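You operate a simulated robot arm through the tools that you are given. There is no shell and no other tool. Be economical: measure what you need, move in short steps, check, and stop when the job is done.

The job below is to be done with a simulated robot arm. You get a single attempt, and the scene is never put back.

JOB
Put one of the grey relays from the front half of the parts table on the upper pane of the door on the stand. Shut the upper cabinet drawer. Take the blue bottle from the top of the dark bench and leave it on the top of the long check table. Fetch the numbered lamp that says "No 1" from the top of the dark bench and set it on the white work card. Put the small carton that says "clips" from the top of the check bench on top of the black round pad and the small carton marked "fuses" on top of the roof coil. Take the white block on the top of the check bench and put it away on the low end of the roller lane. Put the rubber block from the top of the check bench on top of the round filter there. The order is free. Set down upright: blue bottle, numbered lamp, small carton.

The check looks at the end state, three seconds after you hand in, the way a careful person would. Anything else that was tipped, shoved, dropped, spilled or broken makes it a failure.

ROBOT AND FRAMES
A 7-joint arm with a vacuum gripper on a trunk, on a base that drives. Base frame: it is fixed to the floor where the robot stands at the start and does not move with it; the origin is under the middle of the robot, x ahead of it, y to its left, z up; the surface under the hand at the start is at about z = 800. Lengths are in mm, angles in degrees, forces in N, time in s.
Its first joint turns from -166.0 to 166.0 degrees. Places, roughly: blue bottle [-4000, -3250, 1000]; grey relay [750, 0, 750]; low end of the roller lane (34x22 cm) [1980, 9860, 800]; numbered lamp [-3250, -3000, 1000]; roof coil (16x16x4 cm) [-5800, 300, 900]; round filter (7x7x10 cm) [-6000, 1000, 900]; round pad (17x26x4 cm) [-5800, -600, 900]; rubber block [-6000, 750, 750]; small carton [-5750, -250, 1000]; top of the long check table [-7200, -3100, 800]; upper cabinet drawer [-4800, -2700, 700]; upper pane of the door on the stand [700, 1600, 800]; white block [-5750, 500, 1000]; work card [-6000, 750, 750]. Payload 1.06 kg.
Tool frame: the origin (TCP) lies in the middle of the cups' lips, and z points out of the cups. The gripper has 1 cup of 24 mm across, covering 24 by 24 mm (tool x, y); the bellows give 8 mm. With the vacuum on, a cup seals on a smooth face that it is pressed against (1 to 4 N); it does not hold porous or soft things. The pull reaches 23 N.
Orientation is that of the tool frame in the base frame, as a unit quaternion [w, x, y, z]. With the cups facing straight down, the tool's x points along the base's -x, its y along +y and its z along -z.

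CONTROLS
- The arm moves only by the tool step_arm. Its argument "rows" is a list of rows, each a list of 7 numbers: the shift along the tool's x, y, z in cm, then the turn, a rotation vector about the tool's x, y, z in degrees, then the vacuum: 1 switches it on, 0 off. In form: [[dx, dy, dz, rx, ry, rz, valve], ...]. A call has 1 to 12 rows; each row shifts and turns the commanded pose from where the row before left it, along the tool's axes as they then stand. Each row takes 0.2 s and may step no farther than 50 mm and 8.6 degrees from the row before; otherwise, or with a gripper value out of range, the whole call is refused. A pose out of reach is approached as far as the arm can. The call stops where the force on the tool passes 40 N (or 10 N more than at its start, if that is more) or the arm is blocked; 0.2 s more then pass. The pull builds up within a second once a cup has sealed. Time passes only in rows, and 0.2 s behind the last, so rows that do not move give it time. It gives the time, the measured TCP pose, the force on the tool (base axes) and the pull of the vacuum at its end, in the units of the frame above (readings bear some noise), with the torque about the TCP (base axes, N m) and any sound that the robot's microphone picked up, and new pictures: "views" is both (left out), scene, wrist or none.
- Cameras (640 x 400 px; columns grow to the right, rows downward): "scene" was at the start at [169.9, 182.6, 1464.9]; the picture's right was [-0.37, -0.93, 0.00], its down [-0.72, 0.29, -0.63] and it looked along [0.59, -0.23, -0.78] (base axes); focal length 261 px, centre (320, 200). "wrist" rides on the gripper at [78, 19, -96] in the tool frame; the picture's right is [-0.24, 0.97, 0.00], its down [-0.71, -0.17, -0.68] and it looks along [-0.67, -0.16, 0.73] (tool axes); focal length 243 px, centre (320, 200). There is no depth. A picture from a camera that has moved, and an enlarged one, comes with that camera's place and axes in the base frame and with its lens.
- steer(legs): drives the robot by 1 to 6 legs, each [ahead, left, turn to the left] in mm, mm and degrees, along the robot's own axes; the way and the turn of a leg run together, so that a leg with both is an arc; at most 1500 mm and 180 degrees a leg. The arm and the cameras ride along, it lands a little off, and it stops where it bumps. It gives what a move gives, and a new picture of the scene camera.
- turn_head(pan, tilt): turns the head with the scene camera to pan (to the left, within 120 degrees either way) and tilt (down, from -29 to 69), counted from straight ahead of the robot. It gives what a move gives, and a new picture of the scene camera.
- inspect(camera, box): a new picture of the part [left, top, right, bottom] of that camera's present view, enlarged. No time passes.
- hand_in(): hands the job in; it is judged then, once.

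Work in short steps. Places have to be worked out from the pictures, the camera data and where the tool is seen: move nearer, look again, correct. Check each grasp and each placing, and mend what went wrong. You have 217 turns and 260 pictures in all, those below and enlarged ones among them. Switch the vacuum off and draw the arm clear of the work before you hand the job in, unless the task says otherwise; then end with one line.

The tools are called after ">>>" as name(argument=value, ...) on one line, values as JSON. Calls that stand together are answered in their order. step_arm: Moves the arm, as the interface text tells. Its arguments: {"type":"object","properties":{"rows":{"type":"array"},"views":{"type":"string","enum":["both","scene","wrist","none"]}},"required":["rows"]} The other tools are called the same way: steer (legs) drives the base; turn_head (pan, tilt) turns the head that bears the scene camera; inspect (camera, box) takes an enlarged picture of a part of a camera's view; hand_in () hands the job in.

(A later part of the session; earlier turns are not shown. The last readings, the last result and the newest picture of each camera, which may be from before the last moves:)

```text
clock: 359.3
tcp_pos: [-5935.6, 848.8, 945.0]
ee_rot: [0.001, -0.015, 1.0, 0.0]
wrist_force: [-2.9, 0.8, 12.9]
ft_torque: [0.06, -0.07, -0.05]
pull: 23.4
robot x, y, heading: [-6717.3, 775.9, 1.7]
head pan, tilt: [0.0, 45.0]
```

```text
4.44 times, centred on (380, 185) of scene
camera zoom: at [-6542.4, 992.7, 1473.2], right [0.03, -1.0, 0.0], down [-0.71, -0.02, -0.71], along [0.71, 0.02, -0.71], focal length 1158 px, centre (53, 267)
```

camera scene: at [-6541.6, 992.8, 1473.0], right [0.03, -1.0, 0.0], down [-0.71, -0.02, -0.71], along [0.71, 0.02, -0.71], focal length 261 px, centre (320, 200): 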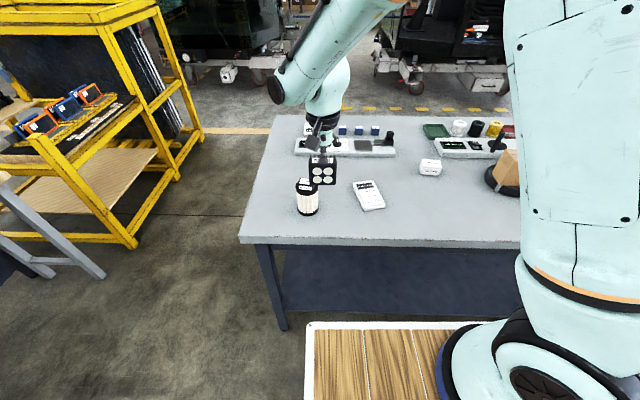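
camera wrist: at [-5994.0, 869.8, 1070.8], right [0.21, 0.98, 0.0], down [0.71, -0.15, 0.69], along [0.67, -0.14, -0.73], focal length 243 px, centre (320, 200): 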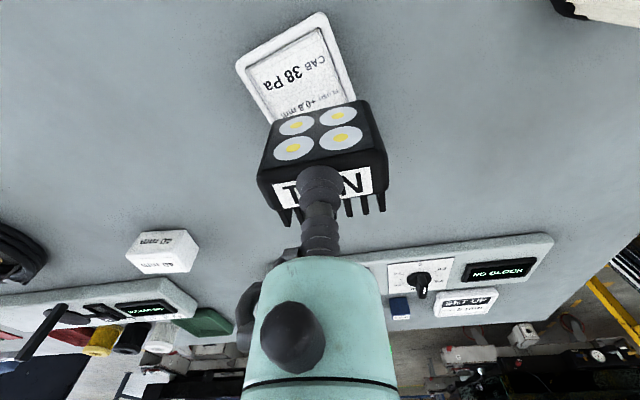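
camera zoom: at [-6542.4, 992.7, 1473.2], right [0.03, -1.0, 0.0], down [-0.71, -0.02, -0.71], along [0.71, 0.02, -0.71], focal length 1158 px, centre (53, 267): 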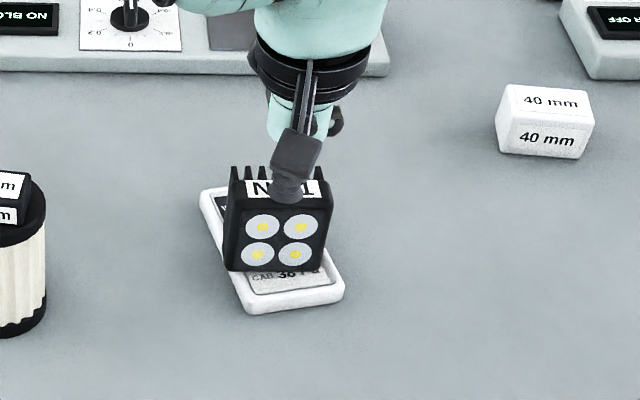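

Lamp rests on the card. Ease off, release and lift.

>>> step_arm(rows=[[0, 0, -0.2, 0, 0, 0, 1], [0, 0, 0, 0, 0, 0, 0], [0, 0, 0, 0, 0, 0, 0], [0, 0, 0, 0, 0, 0, 0], [0, 0, -0.5, 0, 0, 0, 0], [0, 0, -2, 0, 0, 0, 0], [0, 0, -4, 0, 0, 0, 0], [0, 0, -4, 0, 0, 0, 0]], views="wrist")

>>> inspect(camera="scene", box=[320, 140, 440, 230])

```text
clock: 361.1
tcp_pos: [-5935.5, 849.2, 1052.0]
ee_rot: [0.0, -0.015, 1.0, -0.001]
wrist_force: [-1.0, 0.3, -0.4]
ft_torque: [-0.02, 0.02, 0.0]
pull: 0.0
robot x, y, heading: [-6713.6, 777.5, 1.5]
head pan, tilt: [0.0, 45.0]
camera wrist: at [-6014.2, 865.6, 1146.8], right [0.21, 0.98, 0.0], down [0.71, -0.15, 0.69], along [0.67, -0.14, -0.73], focal length 243 px, centre (320, 200)
```

wrist: 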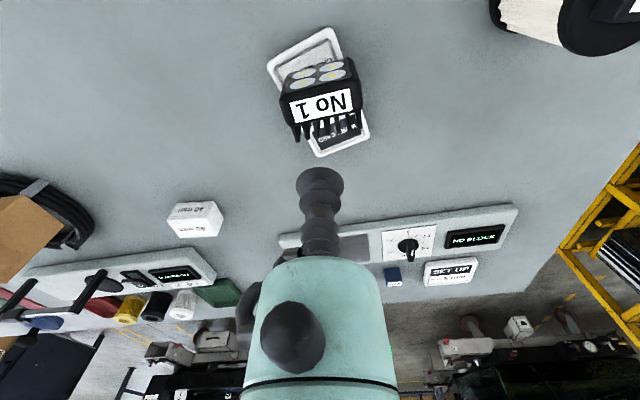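

```text
4.44 times, centred on (380, 185) of scene
camera zoom: at [-6541.4, 992.8, 1473.0], right [0.03, -1.0, 0.0], down [-0.71, -0.02, -0.71], along [0.71, 0.02, -0.71], focal length 1158 px, centre (53, 267)
```

zoom: 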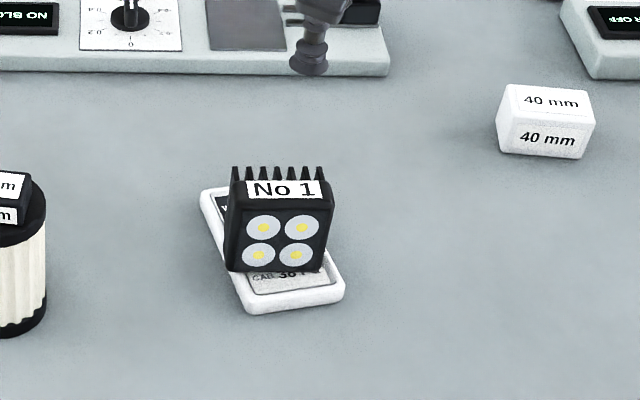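

Lamp stands upright on the card. Now the white "40 mm" block near (-5795, 630, ~915).

>>> step_arm(rows=[[-2.1, -3.7, 0, 0, 0, 0, 0], [-2.1, -3.7, 0, 0, 0, 0, 0], [-2.1, -3.7, 0, 0, 0, 0, 0], [-2.1, -3.7, 0, 0, 0, 0, 0], [-2.1, -3.7, 0, 0, 0, 0, 0], [-2.1, -3.7, 0, 0, 0, 0, 0], [0, 0, 4, 0, 0, 0, 0], [0, 0, 0, 0, 0, 0, 0]], views="none")

>>> inspect(camera="wrist", box=[220, 60, 420, 240])

>>> inspect(camera="scene", box=[380, 120, 480, 200])

```text
clock: 362.9
tcp_pos: [-5802.7, 629.5, 1012.1]
ee_rot: [0.0, -0.015, 1.0, -0.001]
wrist_force: [0.3, -0.3, 0.2]
ft_torque: [-0.02, 0.0, -0.01]
pull: 0.0
robot x, y, heading: [-6717.5, 777.3, 1.7]
head pan, tilt: [0.0, 45.0]
```

```text
2.22 times, centred on (320, 150) of wrist
camera zoom: at [-5882.1, 646.5, 1107.7], right [0.21, 0.98, 0.0], down [0.71, -0.15, 0.69], along [0.67, -0.14, -0.73], focal length 539 px, centre (320, 311)
```

zoom: 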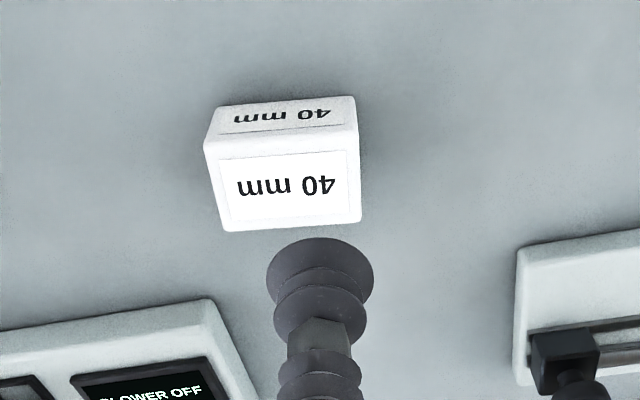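

```text
5.00 times, centred on (430, 160) of scene
camera zoom: at [-6541.7, 992.7, 1473.1], right [0.03, -1.0, 0.0], down [-0.71, -0.02, -0.71], along [0.71, 0.02, -0.71], focal length 1303 px, centre (-230, 400)
```

zoom: 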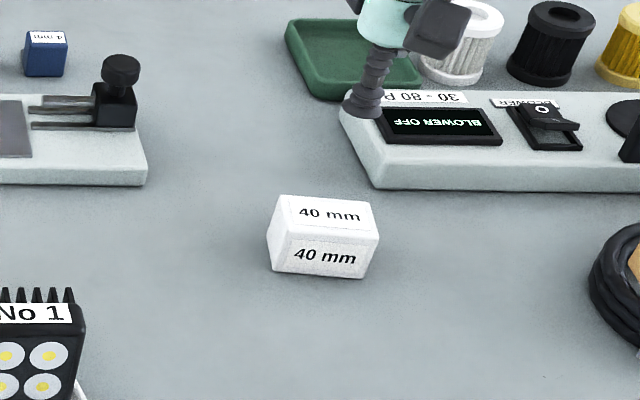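

Block top refined to (-5767, 610, 901). I move over it and descend.

>>> step_arm(rows=[[-3.5, -2, 0, 0, 0, 0, 0], [0, 0, 4, 0, 0, 0, 0], [0, 0, 4, 0, 0, 0, 1], [0, 0, 2, 0, 0, 0, 1], [0, 0, 0, 0, 0, 0, 1]], views="none")

>>> inspect(camera="wrist", box=[240, 100, 400, 240])

```text
clock: 364.1
tcp_pos: [-5767.2, 611.0, 911.7]
ee_rot: [0.001, -0.015, 1.0, -0.001]
wrist_force: [0.1, 0.5, 0.4]
ft_torque: [-0.03, 0.02, 0.03]
pull: 0.1
robot x, y, heading: [-6718.7, 778.9, 1.7]
head pan, tilt: [0.0, 45.0]
```

```text
2.86 times, centred on (320, 170) of wrist
camera zoom: at [-5846.4, 628.1, 1007.6], right [0.21, 0.98, 0.0], down [0.71, -0.15, 0.69], along [0.67, -0.14, -0.73], focal length 693 px, centre (320, 286)
```

zoom: 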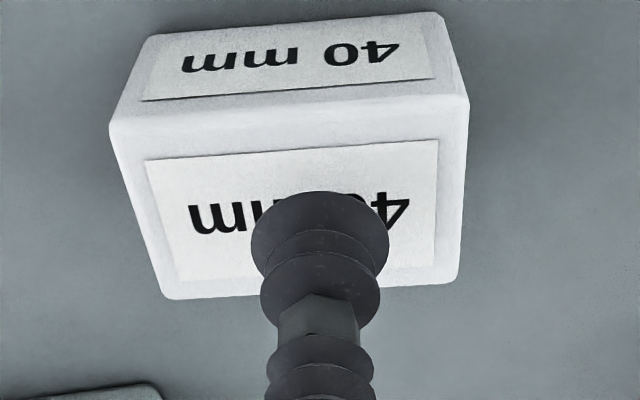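

I nudge 4 mm and press.

>>> step_arm(rows=[[0, -0.4, 0.6, 0, 0, 0, 1], [0, 0, 0.3, 0, 0, 0, 1], [0, 0, 0.3, 0, 0, 0, 1], [0, 0, 0.2, 0, 0, 0, 1], [0, 0, 0, 0, 0, 0, 1], [0, 0, 0, 0, 0, 0, 1]], views="none")

```text
clock: 365.5
tcp_pos: [-5767.8, 606.7, 898.5]
ee_rot: [0.0, -0.014, 1.0, -0.002]
wrist_force: [0.9, -1.0, 10.4]
ft_torque: [0.03, 0.01, -0.01]
pull: 23.1
robot x, y, heading: [-6714.4, 777.2, 1.5]
head pan, tilt: [0.0, 45.0]
```

Sealed. I lift, retract a little and start the drive: out backwards, around the north end of the bench.

>>> step_arm(rows=[[0, 0, -2, 0, 0, 0, 1], [0, 0, -4, 0, 0, 0, 1], [0, 0, -4, 0, 0, 0, 1], [0, 0, -4, 0, 0, 0, 1], [0, 0, -4, 0, 0, 0, 1], [4, 3, 0, 0, 0, 0, 1], [4, 3, 0, 0, 0, 0, 1], [4, 3, 0, 0, 0, 0, 1], [4, 3, 0, 0, 0, 0, 1], [4, 3, 0, 0, 0, 0, 1]], views="wrist")

>>> steer(legs=[[-450, 0, -1.5], [0, 940, 0]])

```text
clock: 367.7
tcp_pos: [-5972.1, 752.2, 1077.9]
ee_rot: [0.0, -0.014, 1.0, -0.001]
wrist_force: [0.3, -0.3, -0.7]
ft_torque: [0.01, 0.02, -0.01]
pull: 23.0
robot x, y, heading: [-6715.7, 778.9, 1.5]
head pan, tilt: [0.0, 45.0]
camera wrist: at [-6051.5, 768.2, 1172.6], right [0.21, 0.98, 0.0], down [0.71, -0.15, 0.69], along [0.67, -0.14, -0.73], focal length 243 px, centre (320, 200)
```

wrist: 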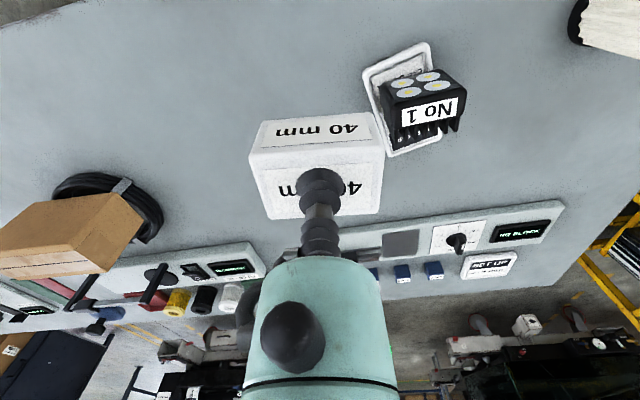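

```text
clock: 374.8
tcp_pos: [-6421.1, 1652.2, 1078.7]
ee_rot: [0.0, 0.0, 1.0, -0.001]
wrist_force: [0.0, -0.5, -0.6]
ft_torque: [0.0, 0.0, 0.02]
pull: 22.8
robot x, y, heading: [-7163.6, 1695.9, -0.1]
head pan, tilt: [0.0, 45.0]
camera scene: at [-6982.6, 1908.7, 1473.1], right [0.0, -1.0, 0.0], down [-0.71, 0.0, -0.71], along [0.71, 0.0, -0.71], focal length 261 px, centre (320, 200)
```

scene: 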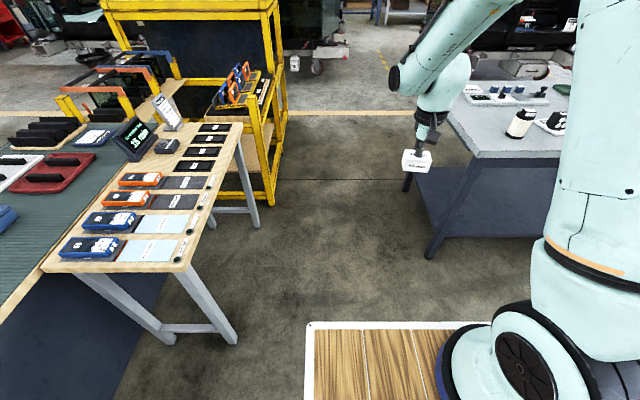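

The gap is y≈1250–2280. I pass through the middle, then sidestep to the y≈900 corridor.

>>> steer(legs=[[0, 50, 0], [1500, 0, 0], [950, 0, 0], [0, -850, 0]])

```text
clock: 391.4
tcp_pos: [-3979.0, 863.9, 1077.5]
ee_rot: [0.0, 0.0, 1.0, -0.001]
wrist_force: [0.2, 0.5, -1.8]
ft_torque: [0.02, -0.01, -0.02]
pull: 23.0
robot x, y, heading: [-4720.7, 906.2, -0.1]
head pan, tilt: [0.0, 45.0]
camera scene: at [-4541.6, 1119.3, 1473.1], right [0.0, -1.0, 0.0], down [-0.71, 0.0, -0.71], along [0.71, 0.0, -0.71], focal length 261 px, centre (320, 200)
```

scene: 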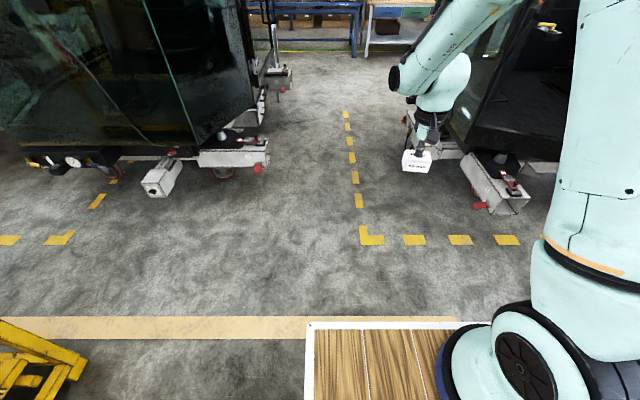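

Corridor clear (y≈50–1500). I drive east along it to x≈-380 and turn to face north.

>>> steer(legs=[[1500, 0, 0], [1500, 0, 0], [1340, 0, 0], [0, 0, 90]])

>>> turn_head(pan=0, tilt=20)

```text
clock: 416.0
tcp_pos: [-331.8, 1675.1, 1076.8]
ee_rot: [0.0, -0.706, 0.708, 0.0]
wrist_force: [-0.4, -0.7, -0.9]
ft_torque: [0.02, 0.0, 0.01]
pull: 22.9
robot x, y, heading: [-381.3, 929.9, 90.1]
head pan, tilt: [0.0, 45.0]
camera scene: at [-588.8, 1114.9, 1473.1], right [1.0, 0.0, 0.0], down [0.0, -0.71, -0.71], along [0.0, 0.71, -0.71], focal length 261 px, centre (320, 200)
```

scene: 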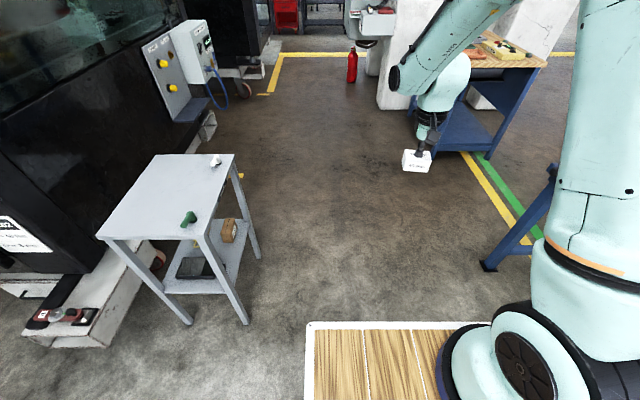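

```text
clock: 416.9
tcp_pos: [-330.8, 1675.4, 1078.8]
ee_rot: [0.0, -0.707, 0.707, -0.001]
wrist_force: [1.0, -0.8, -1.9]
ft_torque: [-0.01, -0.03, 0.0]
pull: 22.9
robot x, y, heading: [-376.5, 933.1, 89.7]
head pan, tilt: [0.0, 20.0]
camera scene: at [-588.8, 1126.7, 1511.7], right [1.0, 0.0, 0.0], down [0.0, -0.34, -0.94], along [0.0, 0.94, -0.34], focal length 261 px, centre (320, 200)
```

scene: 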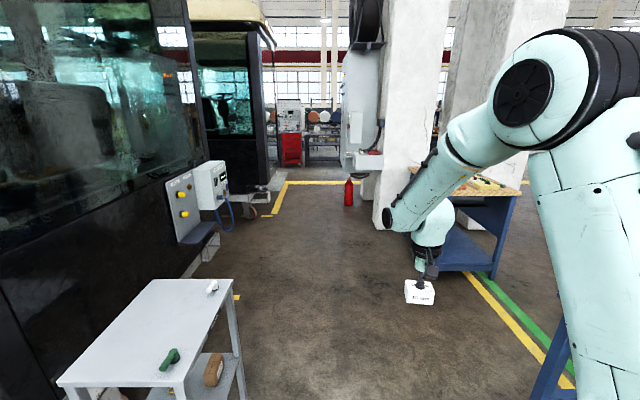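

I drive north: past the trolley, then bearing left to stay clear of the wall cabinet.

>>> steer(legs=[[1500, 0, 0], [1300, 330, 0], [900, 0, 0]])

```text
clock: 435.1
tcp_pos: [-648.0, 5409.5, 1077.7]
ee_rot: [-0.001, 0.708, -0.706, 0.001]
wrist_force: [0.8, -0.9, -1.4]
ft_torque: [0.03, 0.0, 0.03]
pull: 22.7
robot x, y, heading: [-692.3, 4669.5, 90.0]
head pan, tilt: [0.0, 20.0]
camera scene: at [-904.1, 4860.6, 1511.7], right [1.0, 0.0, 0.0], down [0.0, -0.34, -0.94], along [0.0, 0.94, -0.34], focal length 261 px, centre (320, 200)
```

scene: 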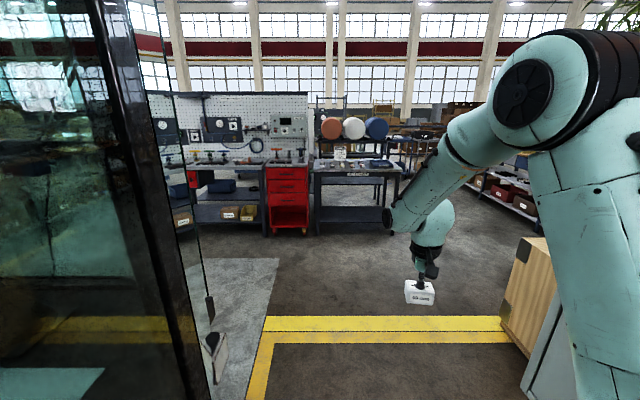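

Now at y≈4670. I look to the right (north-east) for the roller lane.

>>> turn_head(pan=-45, tilt=15)

```text
clock: 436.2
tcp_pos: [-647.0, 5408.6, 1077.6]
ee_rot: [0.0, 0.708, -0.706, 0.0]
wrist_force: [-1.0, 0.4, -1.3]
ft_torque: [-0.02, 0.01, 0.01]
pull: 22.9
robot x, y, heading: [-693.4, 4669.7, 90.0]
head pan, tilt: [-45.0, 15.0]
camera scene: at [-838.1, 4833.5, 1519.9], right [0.71, -0.71, 0.0], down [-0.18, -0.18, -0.97], along [0.68, 0.68, -0.26], focal length 261 px, centre (320, 200)
```

scene: 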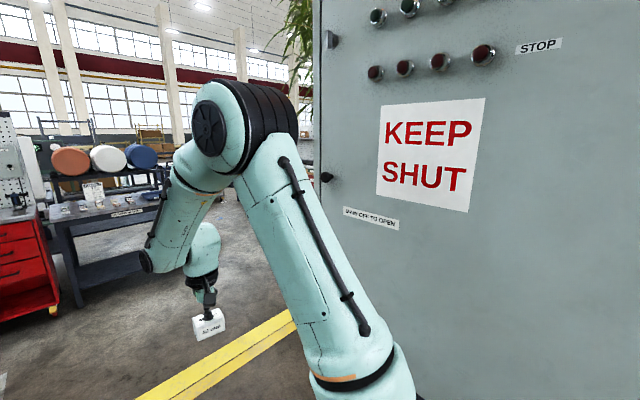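

A cabinet blocks the view on the right. I advance 1400 mm and look again.

>>> steer(legs=[[1400, 0, 0]])

>>> turn_head(pan=-75, tilt=15)

```text
clock: 443.3
tcp_pos: [-638.8, 6822.1, 1077.5]
ee_rot: [0.001, -0.706, 0.708, -0.001]
wrist_force: [-0.8, -0.5, -1.5]
ft_torque: [0.02, 0.03, -0.02]
pull: 23.1
robot x, y, heading: [-686.7, 6076.9, 89.6]
head pan, tilt: [-45.0, 15.0]
camera scene: at [-832.1, 6247.3, 1519.9], right [0.7, -0.71, 0.0], down [-0.18, -0.18, -0.97], along [0.69, 0.68, -0.26], focal length 261 px, centre (320, 200)
```

scene: 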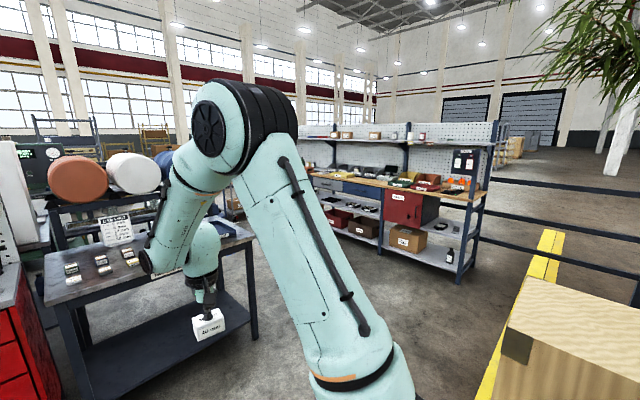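

```text
clock: 444.2
tcp_pos: [-639.2, 6822.9, 1077.2]
ee_rot: [0.001, -0.706, 0.708, -0.001]
wrist_force: [-0.7, 0.6, -1.2]
ft_torque: [0.01, -0.02, -0.03]
pull: 22.9
robot x, y, heading: [-687.0, 6081.3, 89.6]
head pan, tilt: [-75.0, 15.0]
camera scene: at [-808.2, 6205.4, 1519.9], right [0.25, -0.97, 0.0], down [-0.25, -0.07, -0.97], along [0.93, 0.24, -0.26], focal length 261 px, centre (320, 200)
```

scene: 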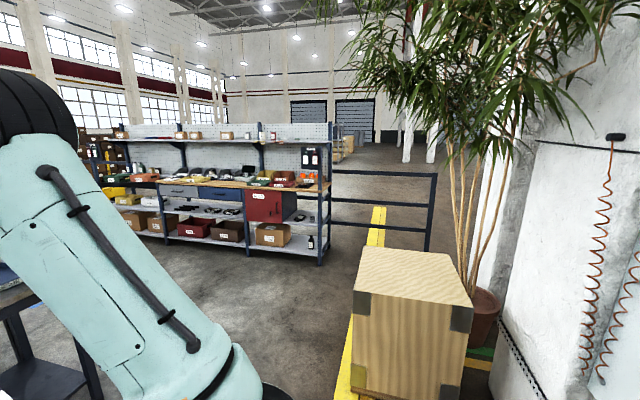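

Target lies beyond the shelf bench (front at x≈1900, y 6900–9100). I turn east, slide north past the crate, advance, then look.

>>> steer(legs=[[0, 0, -90], [0, 850, 0], [1450, 0, 0]])

>>> turn_head(pan=45, tilt=20)

```text
clock: 459.3
tcp_pos: [1501.1, 6896.8, 1077.5]
ee_rot: [0.0, -0.003, 1.0, 0.0]
wrist_force: [0.5, -0.3, -1.3]
ft_torque: [0.0, 0.01, 0.01]
pull: 22.4
robot x, y, heading: [756.6, 6939.9, 0.3]
head pan, tilt: [-75.0, 15.0]
camera scene: at [879.6, 7060.8, 1519.9], right [-0.96, -0.26, 0.0], down [-0.07, 0.25, -0.97], along [0.25, -0.93, -0.26], focal length 261 px, centre (320, 200)
```

scene: 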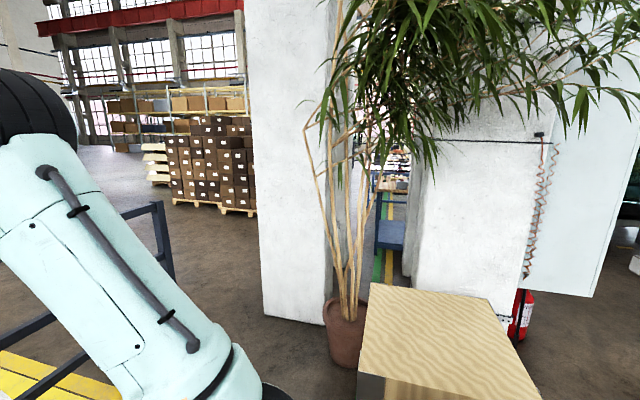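

```text
clock: 461.3
tcp_pos: [1500.2, 6897.5, 1077.8]
ee_rot: [0.0, -0.003, 1.0, -0.001]
wrist_force: [0.6, -0.1, -2.1]
ft_torque: [-0.01, 0.02, -0.02]
pull: 23.3
robot x, y, heading: [756.5, 6942.1, 0.3]
head pan, tilt: [45.0, 20.0]
camera scene: at [920.6, 7217.0, 1511.7], right [0.71, -0.7, 0.0], down [-0.24, -0.24, -0.94], along [0.66, 0.67, -0.34], focal length 261 px, centre (320, 200)
```

scene: 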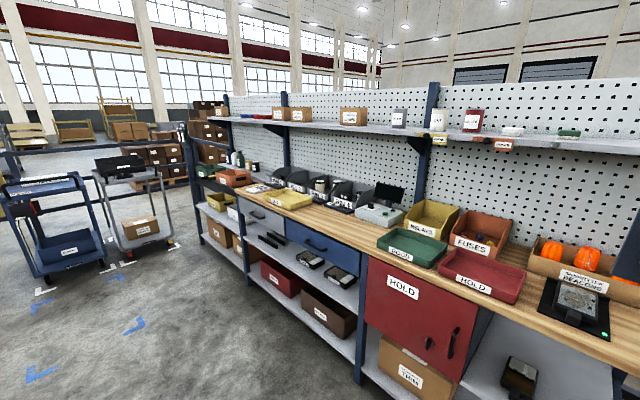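

The bench front is at x≈1790, reaching y≈10100; the lane should be at its far end. I slide north and look closer.

>>> steer(legs=[[0, 1300, 0], [0, 800, 0]])

>>> turn_head(pan=30, tilt=30)

```text
clock: 471.7
tcp_pos: [1500.1, 8978.4, 1077.3]
ee_rot: [0.0, -0.001, 1.0, 0.0]
wrist_force: [-0.1, 0.1, -0.5]
ft_torque: [-0.02, -0.03, 0.02]
pull: 22.6
robot x, y, heading: [759.2, 9025.7, 0.0]
head pan, tilt: [45.0, 20.0]
camera scene: at [923.0, 9301.2, 1511.7], right [0.71, -0.71, 0.0], down [-0.24, -0.24, -0.94], along [0.66, 0.66, -0.34], focal length 261 px, centre (320, 200)
```

scene: 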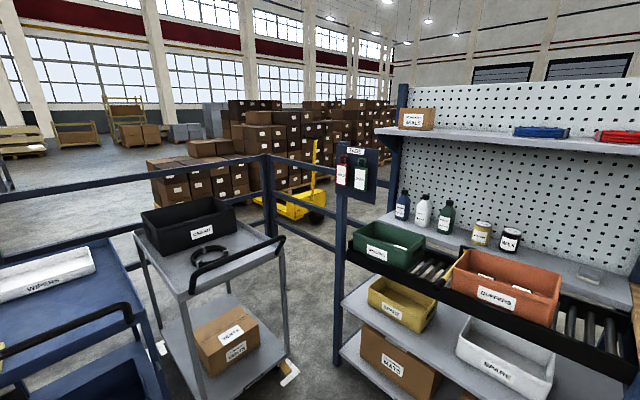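

```text
clock: 472.5
tcp_pos: [1501.4, 8978.2, 1077.0]
ee_rot: [0.0, -0.001, 1.0, -0.001]
wrist_force: [-0.1, 0.7, -1.6]
ft_torque: [0.0, 0.0, -0.02]
pull: 23.0
robot x, y, heading: [758.6, 9026.4, -0.0]
head pan, tilt: [30.0, 30.0]
camera scene: at [935.4, 9280.6, 1495.7], right [0.5, -0.87, 0.0], down [-0.43, -0.25, -0.87], along [0.75, 0.43, -0.5], focal length 261 px, centre (320, 200)
```

scene: 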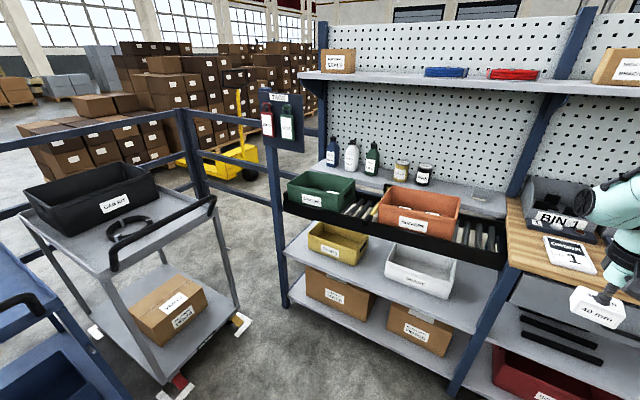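

I enlarge the roller lane.

>>> inspect(camera="scene", box=[260, 150, 530, 290])

```text
2.37 times, centred on (395, 220) of scene
camera zoom: at [935.4, 9280.6, 1495.7], right [0.5, -0.87, 0.0], down [-0.43, -0.25, -0.87], along [0.75, 0.43, -0.5], focal length 618 px, centre (142, 153)
```

zoom: 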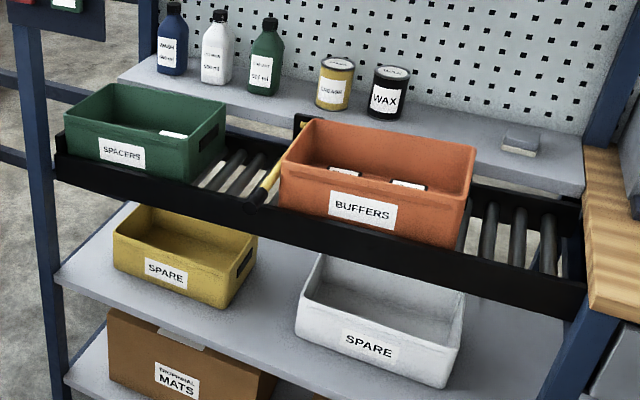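

The yellow stop holds the orange bin, so the low end is left of it; there are free rollers between stop and green bin, about (2005, 9650). I drive nearer.

>>> steer(legs=[[0, 500, 0], [300, 0, 0]])

>>> turn_head(pan=-5, tilt=40)

```text
clock: 477.1
tcp_pos: [1801.5, 9481.8, 1077.7]
ee_rot: [0.0, -0.002, 1.0, -0.002]
wrist_force: [0.9, 0.1, -0.9]
ft_torque: [-0.01, -0.01, 0.02]
pull: 22.9
robot x, y, heading: [1063.2, 9524.1, 0.1]
head pan, tilt: [30.0, 30.0]
camera scene: at [1236.0, 9782.9, 1495.7], right [0.5, -0.87, 0.0], down [-0.43, -0.25, -0.87], along [0.75, 0.43, -0.5], focal length 261 px, centre (320, 200)
```

scene: 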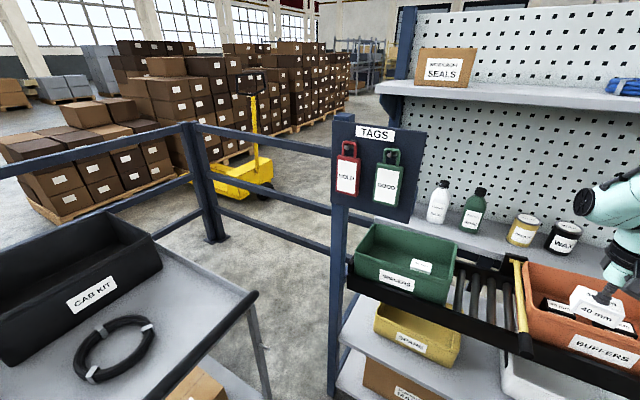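

```text
clock: 478.1
tcp_pos: [1802.2, 9482.0, 1078.1]
ee_rot: [0.0, -0.001, 1.0, -0.001]
wrist_force: [0.9, 0.5, -0.8]
ft_torque: [0.0, 0.01, -0.01]
pull: 22.8
robot x, y, heading: [1057.8, 9525.2, 0.1]
head pan, tilt: [-5.0, 40.0]
camera scene: at [1242.4, 9730.3, 1480.3], right [-0.08, -1.0, 0.0], down [-0.64, 0.05, -0.77], along [0.76, -0.07, -0.64], focal length 261 px, centre (320, 200)
```

scene: 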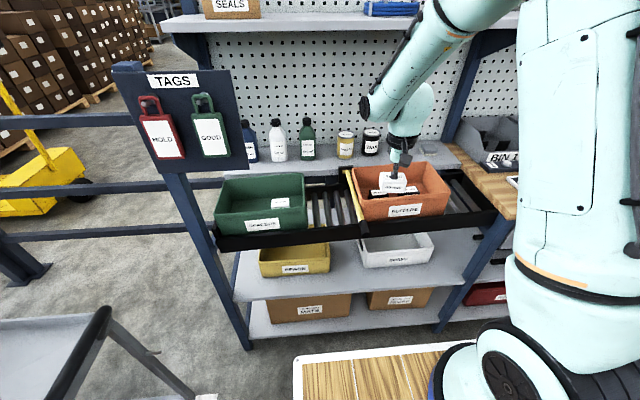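

Free rollers span about y 9550–9700. I move the block above (1990, 9630).

>>> step_arm(rows=[[-3.8, 3, 0, 0, 0, 0, 1], [-3.8, 3, 0, 0, 0, 0, 1], [-3.8, 3, 0, 0, 0, 0, 1], [-3.8, 3, 0, 0, 0, 0, 1], [-3.6, 3, 0, 0, 0, 0, 1], [0, 0, 0, 0, 0, 0, 1]])

>>> inspect(camera="scene", box=[210, 130, 430, 270])

```text
clock: 479.5
tcp_pos: [1990.9, 9633.8, 1078.0]
ee_rot: [0.0, -0.002, 1.0, -0.002]
wrist_force: [-1.2, -0.5, -1.1]
ft_torque: [-0.01, 0.03, 0.02]
pull: 22.9
robot x, y, heading: [1059.1, 9526.5, -0.0]
head pan, tilt: [-5.0, 40.0]
camera scene: at [1242.2, 9730.3, 1480.3], right [-0.09, -1.0, 0.0], down [-0.64, 0.06, -0.77], along [0.76, -0.07, -0.64], focal length 261 px, centre (320, 200)
camera wrist: at [1911.6, 9652.2, 1173.9], right [0.23, 0.97, 0.0], down [0.71, -0.17, 0.69], along [0.67, -0.16, -0.73], focal length 243 px, centre (320, 200)
```

scene: 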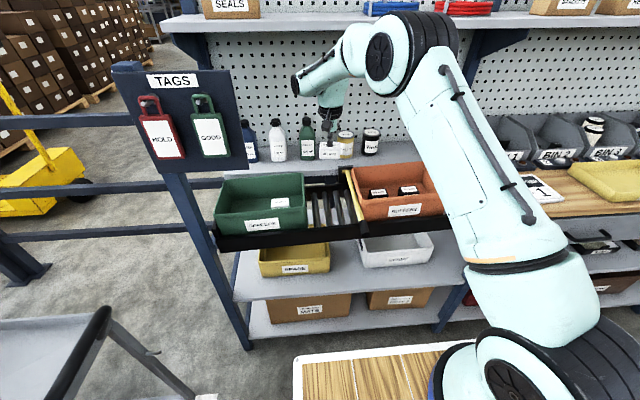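
wrist: 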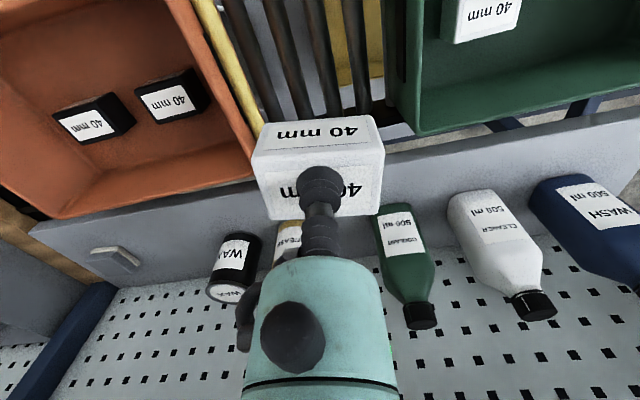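

```text
2.86 times, centred on (320, 200) of scene
camera zoom: at [1242.2, 9730.3, 1480.3], right [-0.09, -1.0, 0.0], down [-0.64, 0.06, -0.77], along [0.76, -0.07, -0.64], focal length 744 px, centre (320, 200)
```

zoom: 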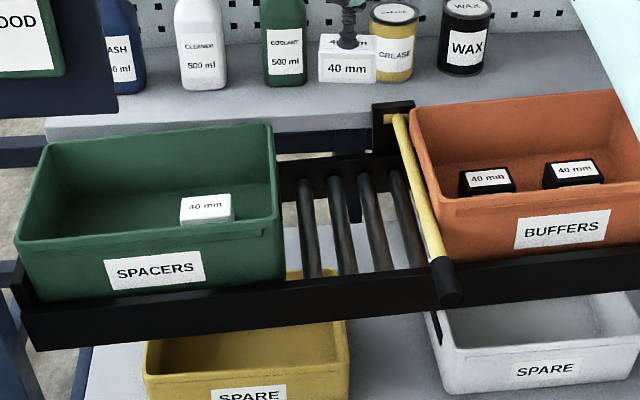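

The target footprint (34×22 cm at [1980, 9860]) matches the green SPACERS bin on the low end, which already holds a like white block: I'll put it in there, at about (1960, 9890). To keep the arm clear of the TAGS board I retract and reposition the base further south.

>>> step_arm(rows=[[4.5, -1, 0, 0, 0, 0, 1], [4.5, -1, 0, 0, 0, 0, 1], [4.5, -1, 0, 0, 0, 0, 1], [4.5, 0, 0, 0, 0, 0, 1], [4.5, 0, 0, 0, 0, 0, 1]], views="none")

>>> steer(legs=[[0, -245, 0], [190, 0, 0]])

```text
clock: 480.7
tcp_pos: [1763.8, 9602.6, 1076.0]
ee_rot: [0.001, -0.002, 1.0, -0.001]
wrist_force: [0.0, 0.5, -1.1]
ft_torque: [0.0, 0.01, -0.02]
pull: 23.0
robot x, y, heading: [1060.1, 9526.5, 0.2]
head pan, tilt: [-5.0, 40.0]
```

```text
clock: 483.6
tcp_pos: [1953.6, 9357.0, 1078.3]
ee_rot: [0.0, -0.001, 1.0, -0.001]
wrist_force: [-0.3, 0.3, -1.4]
ft_torque: [-0.01, 0.05, 0.0]
pull: 22.7
robot x, y, heading: [1248.8, 9282.6, 0.1]
head pan, tilt: [-5.0, 40.0]
camera scene: at [1433.7, 9486.2, 1480.3], right [-0.09, -1.0, 0.0], down [-0.64, 0.06, -0.77], along [0.76, -0.07, -0.64], focal length 261 px, centre (320, 200)
```

scene: 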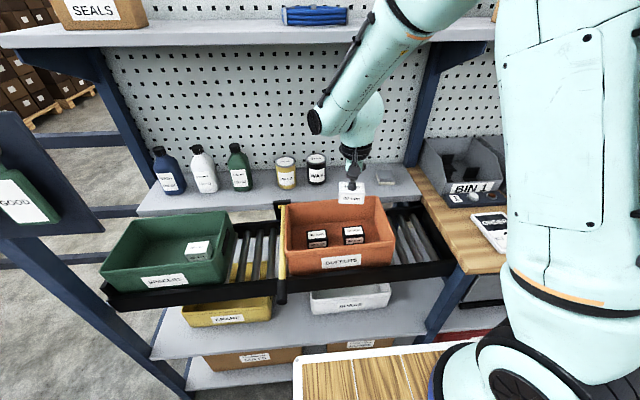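

Geometry confirmed (existing block at (1966, 9808)). I swing the block over the bin's free part, at constant height.

>>> step_arm(rows=[[-0.1, 4.4, 0, 0, 0, 0, 1], [-0.1, 4.4, 0, 0, 0, 0, 1], [-0.1, 4.4, 0, 0, 0, 0, 1], [-0.1, 4.4, 0, 0, 0, 0, 1], [-0.1, 4.4, 0, 0, 0, 0, 1], [-0.1, 4.4, 0, 0, 0, 0, 1], [-0.1, 4.4, 0, 0, 0, 0, 1], [-0.1, 4.4, 0, 0, 0, 0, 1], [-0.1, 4.4, 0, 0, 0, 0, 1], [-0.1, 4.4, 0, 0, 0, 0, 1], [0, 4.4, 0, 0, 0, 0, 1]])

```text
clock: 486.0
tcp_pos: [1964.5, 9839.8, 1076.8]
ee_rot: [0.0, 0.0, 1.0, -0.002]
wrist_force: [-1.1, 0.4, -1.3]
ft_torque: [0.03, 0.02, 0.02]
pull: 22.5
robot x, y, heading: [1248.6, 9286.2, -0.2]
head pan, tilt: [-5.0, 40.0]
camera scene: at [1433.5, 9485.6, 1480.4], right [-0.09, -1.0, 0.0], down [-0.64, 0.06, -0.77], along [0.76, -0.07, -0.64], focal length 261 px, centre (320, 200)
camera wrist: at [1885.8, 9859.4, 1171.7], right [0.24, 0.97, 0.0], down [0.71, -0.17, 0.69], along [0.67, -0.16, -0.73], focal length 243 px, centre (320, 200)
```

scene: 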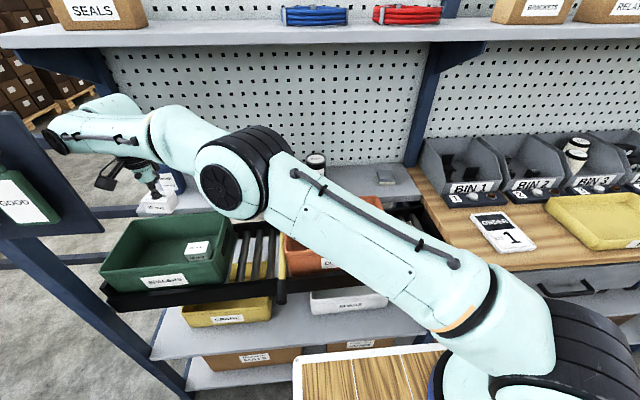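
wrist: 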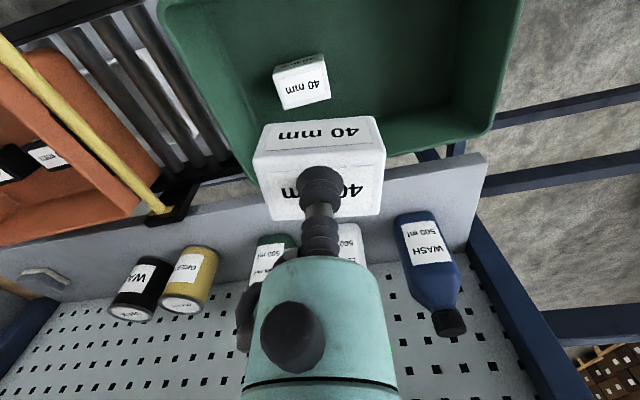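

All clear of the board. I go 6 cm further, then lower towards the bin floor.

>>> step_arm(rows=[[0, 3.2, 0, 0, 0, 0, 1], [0, 3.2, 0, 0, 0, 0, 1], [0, 0, 4, 0, 0, 0, 1], [0, 0, 4, 0, 0, 0, 1], [0, 0, 4, 0, 0, 0, 1], [0, 0, 0, 0, 0, 0, 1]])

```text
clock: 487.4
tcp_pos: [1953.3, 9865.6, 955.1]
ee_rot: [0.0, 0.0, 1.0, -0.001]
wrist_force: [-0.2, 0.2, -0.5]
ft_torque: [-0.01, 0.0, 0.02]
pull: 23.2
out of reach, approached as far as the arm can: row 1, 2
robot x, y, heading: [1250.7, 9281.4, -0.1]
head pan, tilt: [-5.0, 40.0]
camera scene: at [1433.6, 9486.3, 1480.3], right [-0.09, -1.0, 0.0], down [-0.64, 0.06, -0.77], along [0.76, -0.07, -0.64], focal length 261 px, centre (320, 200)
camera wrist: at [1874.4, 9885.3, 1050.5], right [0.23, 0.97, 0.0], down [0.71, -0.17, 0.69], along [0.67, -0.16, -0.73], focal length 243 px, centre (320, 200)
```

scene: 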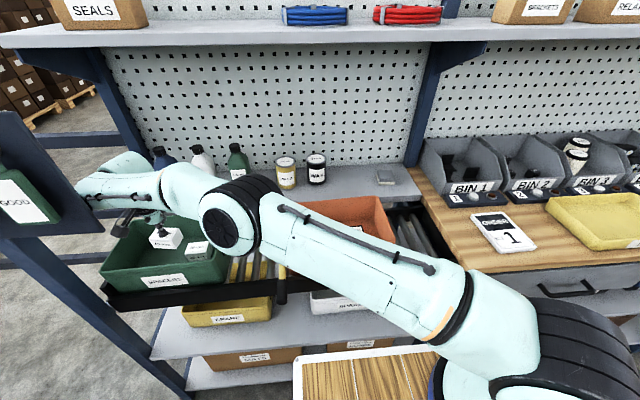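
wrist: 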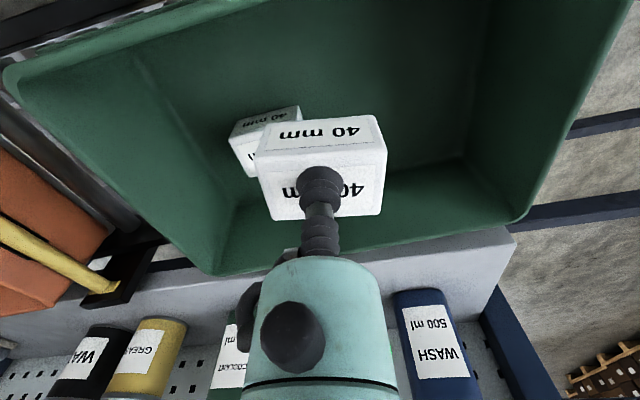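

Reach limit met; blocks would overlap here. I shift nearer (−x) and +y, to (1915, 9898), within the bin's front-left part.

>>> step_arm(rows=[[2, 1.6, 0, 0, 0, 0, 1], [1.8, 1.6, 0, 0, 0, 0, 1], [0, 0, 0, 0, 0, 0, 1]])

```text
clock: 488.4
tcp_pos: [1941.8, 9884.6, 957.4]
ee_rot: [0.003, 0.015, 1.0, 0.002]
wrist_force: [0.2, 0.0, -2.2]
ft_torque: [0.03, 0.01, 0.01]
pull: 22.8
robot x, y, heading: [1252.8, 9283.9, -0.7]
head pan, tilt: [-5.0, 40.0]
stopped in row 3: the arm was blocked; the commanded pose is now the measured one
camera scene: at [1441.7, 9485.2, 1480.2], right [-0.1, -1.0, 0.0], down [-0.64, 0.06, -0.77], along [0.76, -0.07, -0.64], focal length 261 px, centre (320, 200)
camera wrist: at [1863.6, 9906.0, 1053.0], right [0.26, 0.96, 0.0], down [0.7, -0.19, 0.69], along [0.66, -0.18, -0.73], focal length 243 px, centre (320, 200)
```

scene: 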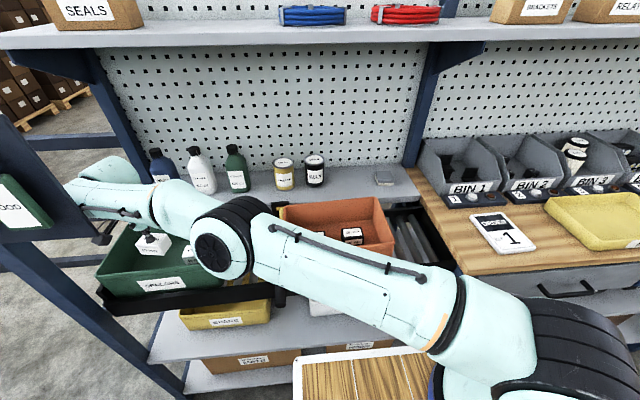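
wrist: 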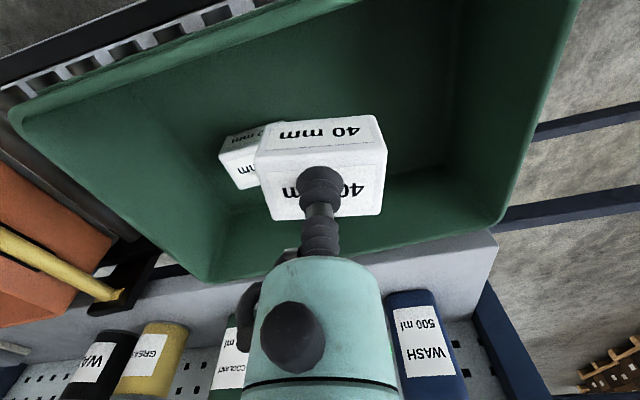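

The arm was blocked, probably by the TAGS board edge. I back off in −y and rise.

>>> step_arm(rows=[[-0.5, -3, 0, 0, 0, 0, 1], [0, -4, 0, 0, 0, 0, 1], [0, 0, -4, 0, 0, 0, 1], [0, 0, -4, 0, 0, 0, 1], [0, 0, 0, 0, 0, 0, 1]], views="scene")

```text
clock: 489.6
tcp_pos: [1940.2, 9816.4, 1036.4]
ee_rot: [0.001, 0.012, 1.0, 0.001]
wrist_force: [0.9, 0.2, -1.0]
ft_torque: [-0.03, 0.03, -0.01]
pull: 23.1
robot x, y, heading: [1253.0, 9280.3, -0.6]
head pan, tilt: [-5.0, 40.0]
camera scene: at [1440.2, 9486.0, 1480.3], right [-0.1, -1.0, 0.0], down [-0.64, 0.06, -0.77], along [0.76, -0.07, -0.64], focal length 261 px, centre (320, 200)
```

scene: 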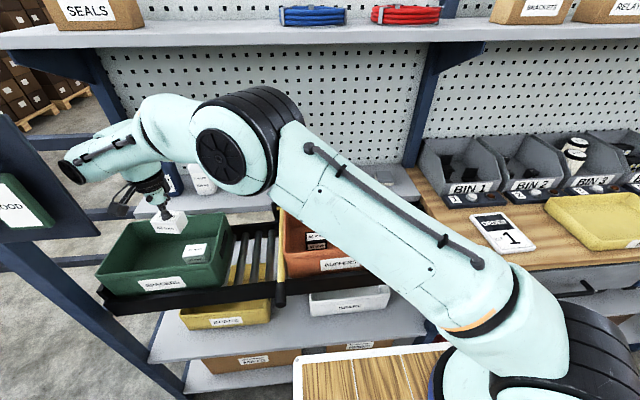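

The board looks undisturbed. To keep the wrist camera clear of the bin rim I turn the tool +90° about its axis (camera over the bin interior), still above the rim.

>>> step_arm(rows=[[0, 0, 0, 0, 0, 8.4, 1], [0, 0, 0, 0, 0, 8.4, 1], [0, 0, 0, 0, 0, 8.4, 1], [0, 0, 0, 0, 0, 8.4, 1], [0, 0, 0, 0, 0, 8.4, 1], [0, 0, 0, 0, 0, 8.4, 1], [0, 0, 0, 0, 0, 8.4, 1], [0, 0, 0, 0, 0, 8.4, 1], [0, 0, 0, 0, 0, 8.4, 1], [0, 0, 0, 0, 0, 8.4, 1], [0, 0, 0, 0, 0, 7.5, 1]])

```text
clock: 492.0
tcp_pos: [1940.0, 9818.0, 1037.2]
ee_rot: [0.0, 0.726, 0.688, 0.001]
wrist_force: [0.3, -0.3, -1.4]
ft_torque: [0.0, 0.02, -0.02]
pull: 22.7
robot x, y, heading: [1253.5, 9281.6, -0.4]
head pan, tilt: [-5.0, 40.0]
camera scene: at [1440.1, 9486.0, 1480.3], right [-0.1, -1.0, 0.0], down [-0.64, 0.06, -0.77], along [0.76, -0.07, -0.64], focal length 261 px, centre (320, 200)
camera wrist: at [1963.1, 9894.2, 1132.6], right [0.96, -0.29, 0.0], down [-0.21, -0.7, 0.68], along [-0.2, -0.66, -0.73], focal length 243 px, centre (320, 200)
```

scene: 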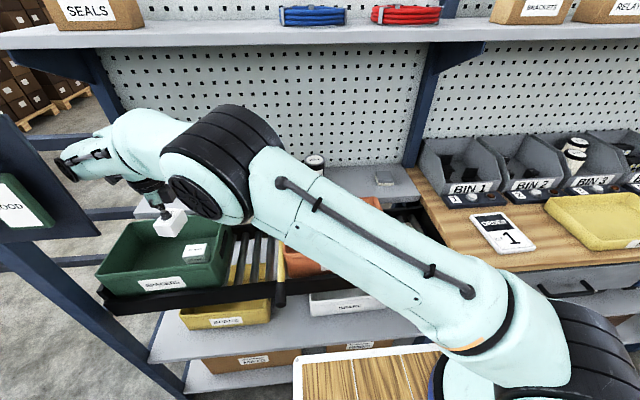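
wrist: 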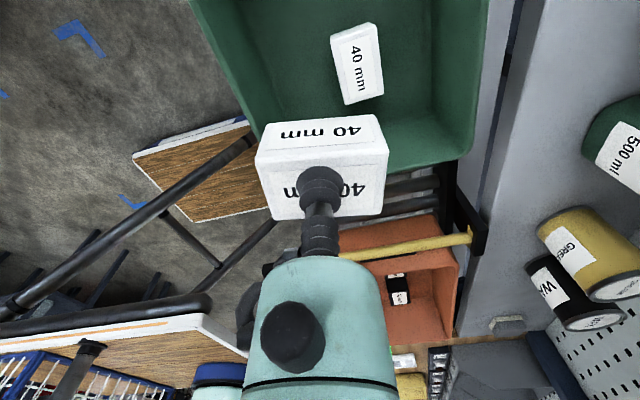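

Turned. I shift 2 cm nearer and lower in stages, watching the elbow.

>>> step_arm(rows=[[0, -1.9, 0, 0, 0, 0, 1], [0, 0, 4, 0, 0, 0, 1], [0, 0, 4, 0, 0, 0, 1], [0, 0, 2, 0, 0, 0, 1], [0, 0, 0, 0, 0, 0, 1]])

```text
clock: 493.2
tcp_pos: [1922.2, 9818.9, 937.1]
ee_rot: [0.0, 0.725, 0.688, 0.001]
wrist_force: [-0.2, 0.7, -1.2]
ft_torque: [0.01, 0.0, -0.02]
pull: 22.8
robot x, y, heading: [1250.9, 9281.2, -0.5]
head pan, tilt: [-5.0, 40.0]
camera scene: at [1440.1, 9486.0, 1480.3], right [-0.1, -1.0, 0.0], down [-0.64, 0.06, -0.77], along [0.76, -0.07, -0.64], focal length 261 px, centre (320, 200)
camera wrist: at [1944.4, 9895.9, 1032.1], right [0.96, -0.29, 0.0], down [-0.21, -0.7, 0.68], along [-0.19, -0.66, -0.73], focal length 243 px, centre (320, 200)
```

scene: 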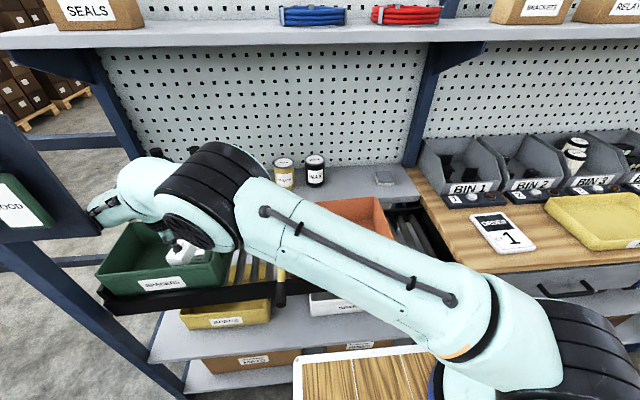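
wrist: 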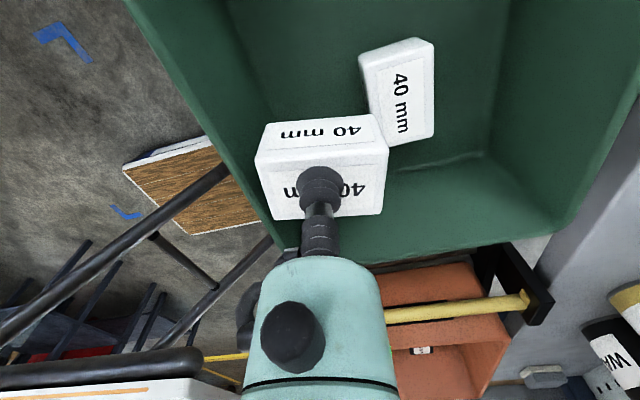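

Small shift of 5 mm for gap, then lower further.

>>> step_arm(rows=[[0, -0.5, 0, 0, 0, 0, 1], [0, 0, 3, 0, 0, 0, 1], [0, 0, 2, 0, 0, 0, 1], [0, 0, 0, 0, 0, 0, 1]], views="wrist")

```text
clock: 494.2
tcp_pos: [1918.1, 9818.8, 887.2]
ee_rot: [0.001, 0.725, 0.688, 0.002]
wrist_force: [0.3, 0.1, -1.6]
ft_torque: [0.02, -0.01, 0.02]
pull: 22.8
robot x, y, heading: [1255.4, 9285.8, -0.5]
head pan, tilt: [-5.0, 40.0]
camera wrist: at [1939.7, 9895.7, 982.1], right [0.96, -0.28, 0.0], down [-0.21, -0.7, 0.68], along [-0.19, -0.66, -0.73], focal length 243 px, centre (320, 200)
```

wrist: 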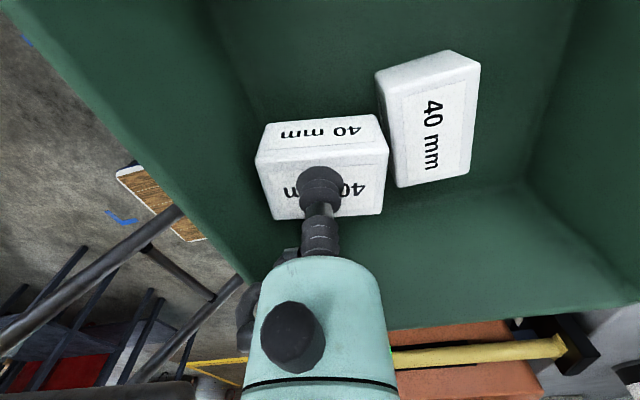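

Gap remains. Lower in finer steps to contact.

>>> step_arm(rows=[[0, 0, 1, 0, 0, 0, 1], [0, 0, 0.8, 0, 0, 0, 1], [0, 0, 0.4, 0, 0, 0, 1], [0, 0, 0.4, 0, 0, 0, 1], [0, 0, 0.3, 0, 0, 0, 1], [0, 0, 0, 0, 0, 0, 1]], views="wrist")

```text
clock: 495.6
tcp_pos: [1916.6, 9819.5, 859.4]
ee_rot: [0.001, 0.725, 0.689, 0.002]
wrist_force: [0.9, 1.8, 12.0]
ft_torque: [-0.12, 0.03, 0.01]
pull: 22.7
robot x, y, heading: [1255.7, 9284.7, -0.7]
head pan, tilt: [-5.0, 40.0]
camera wrist: at [1939.0, 9896.2, 955.2], right [0.96, -0.28, 0.0], down [-0.21, -0.7, 0.68], along [-0.19, -0.65, -0.73], focal length 243 px, centre (320, 200)
```

wrist: 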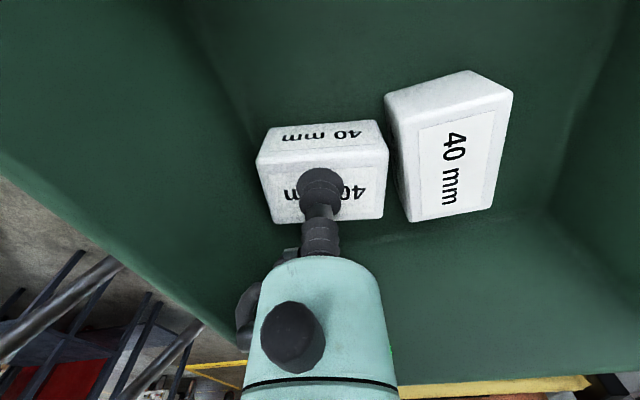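

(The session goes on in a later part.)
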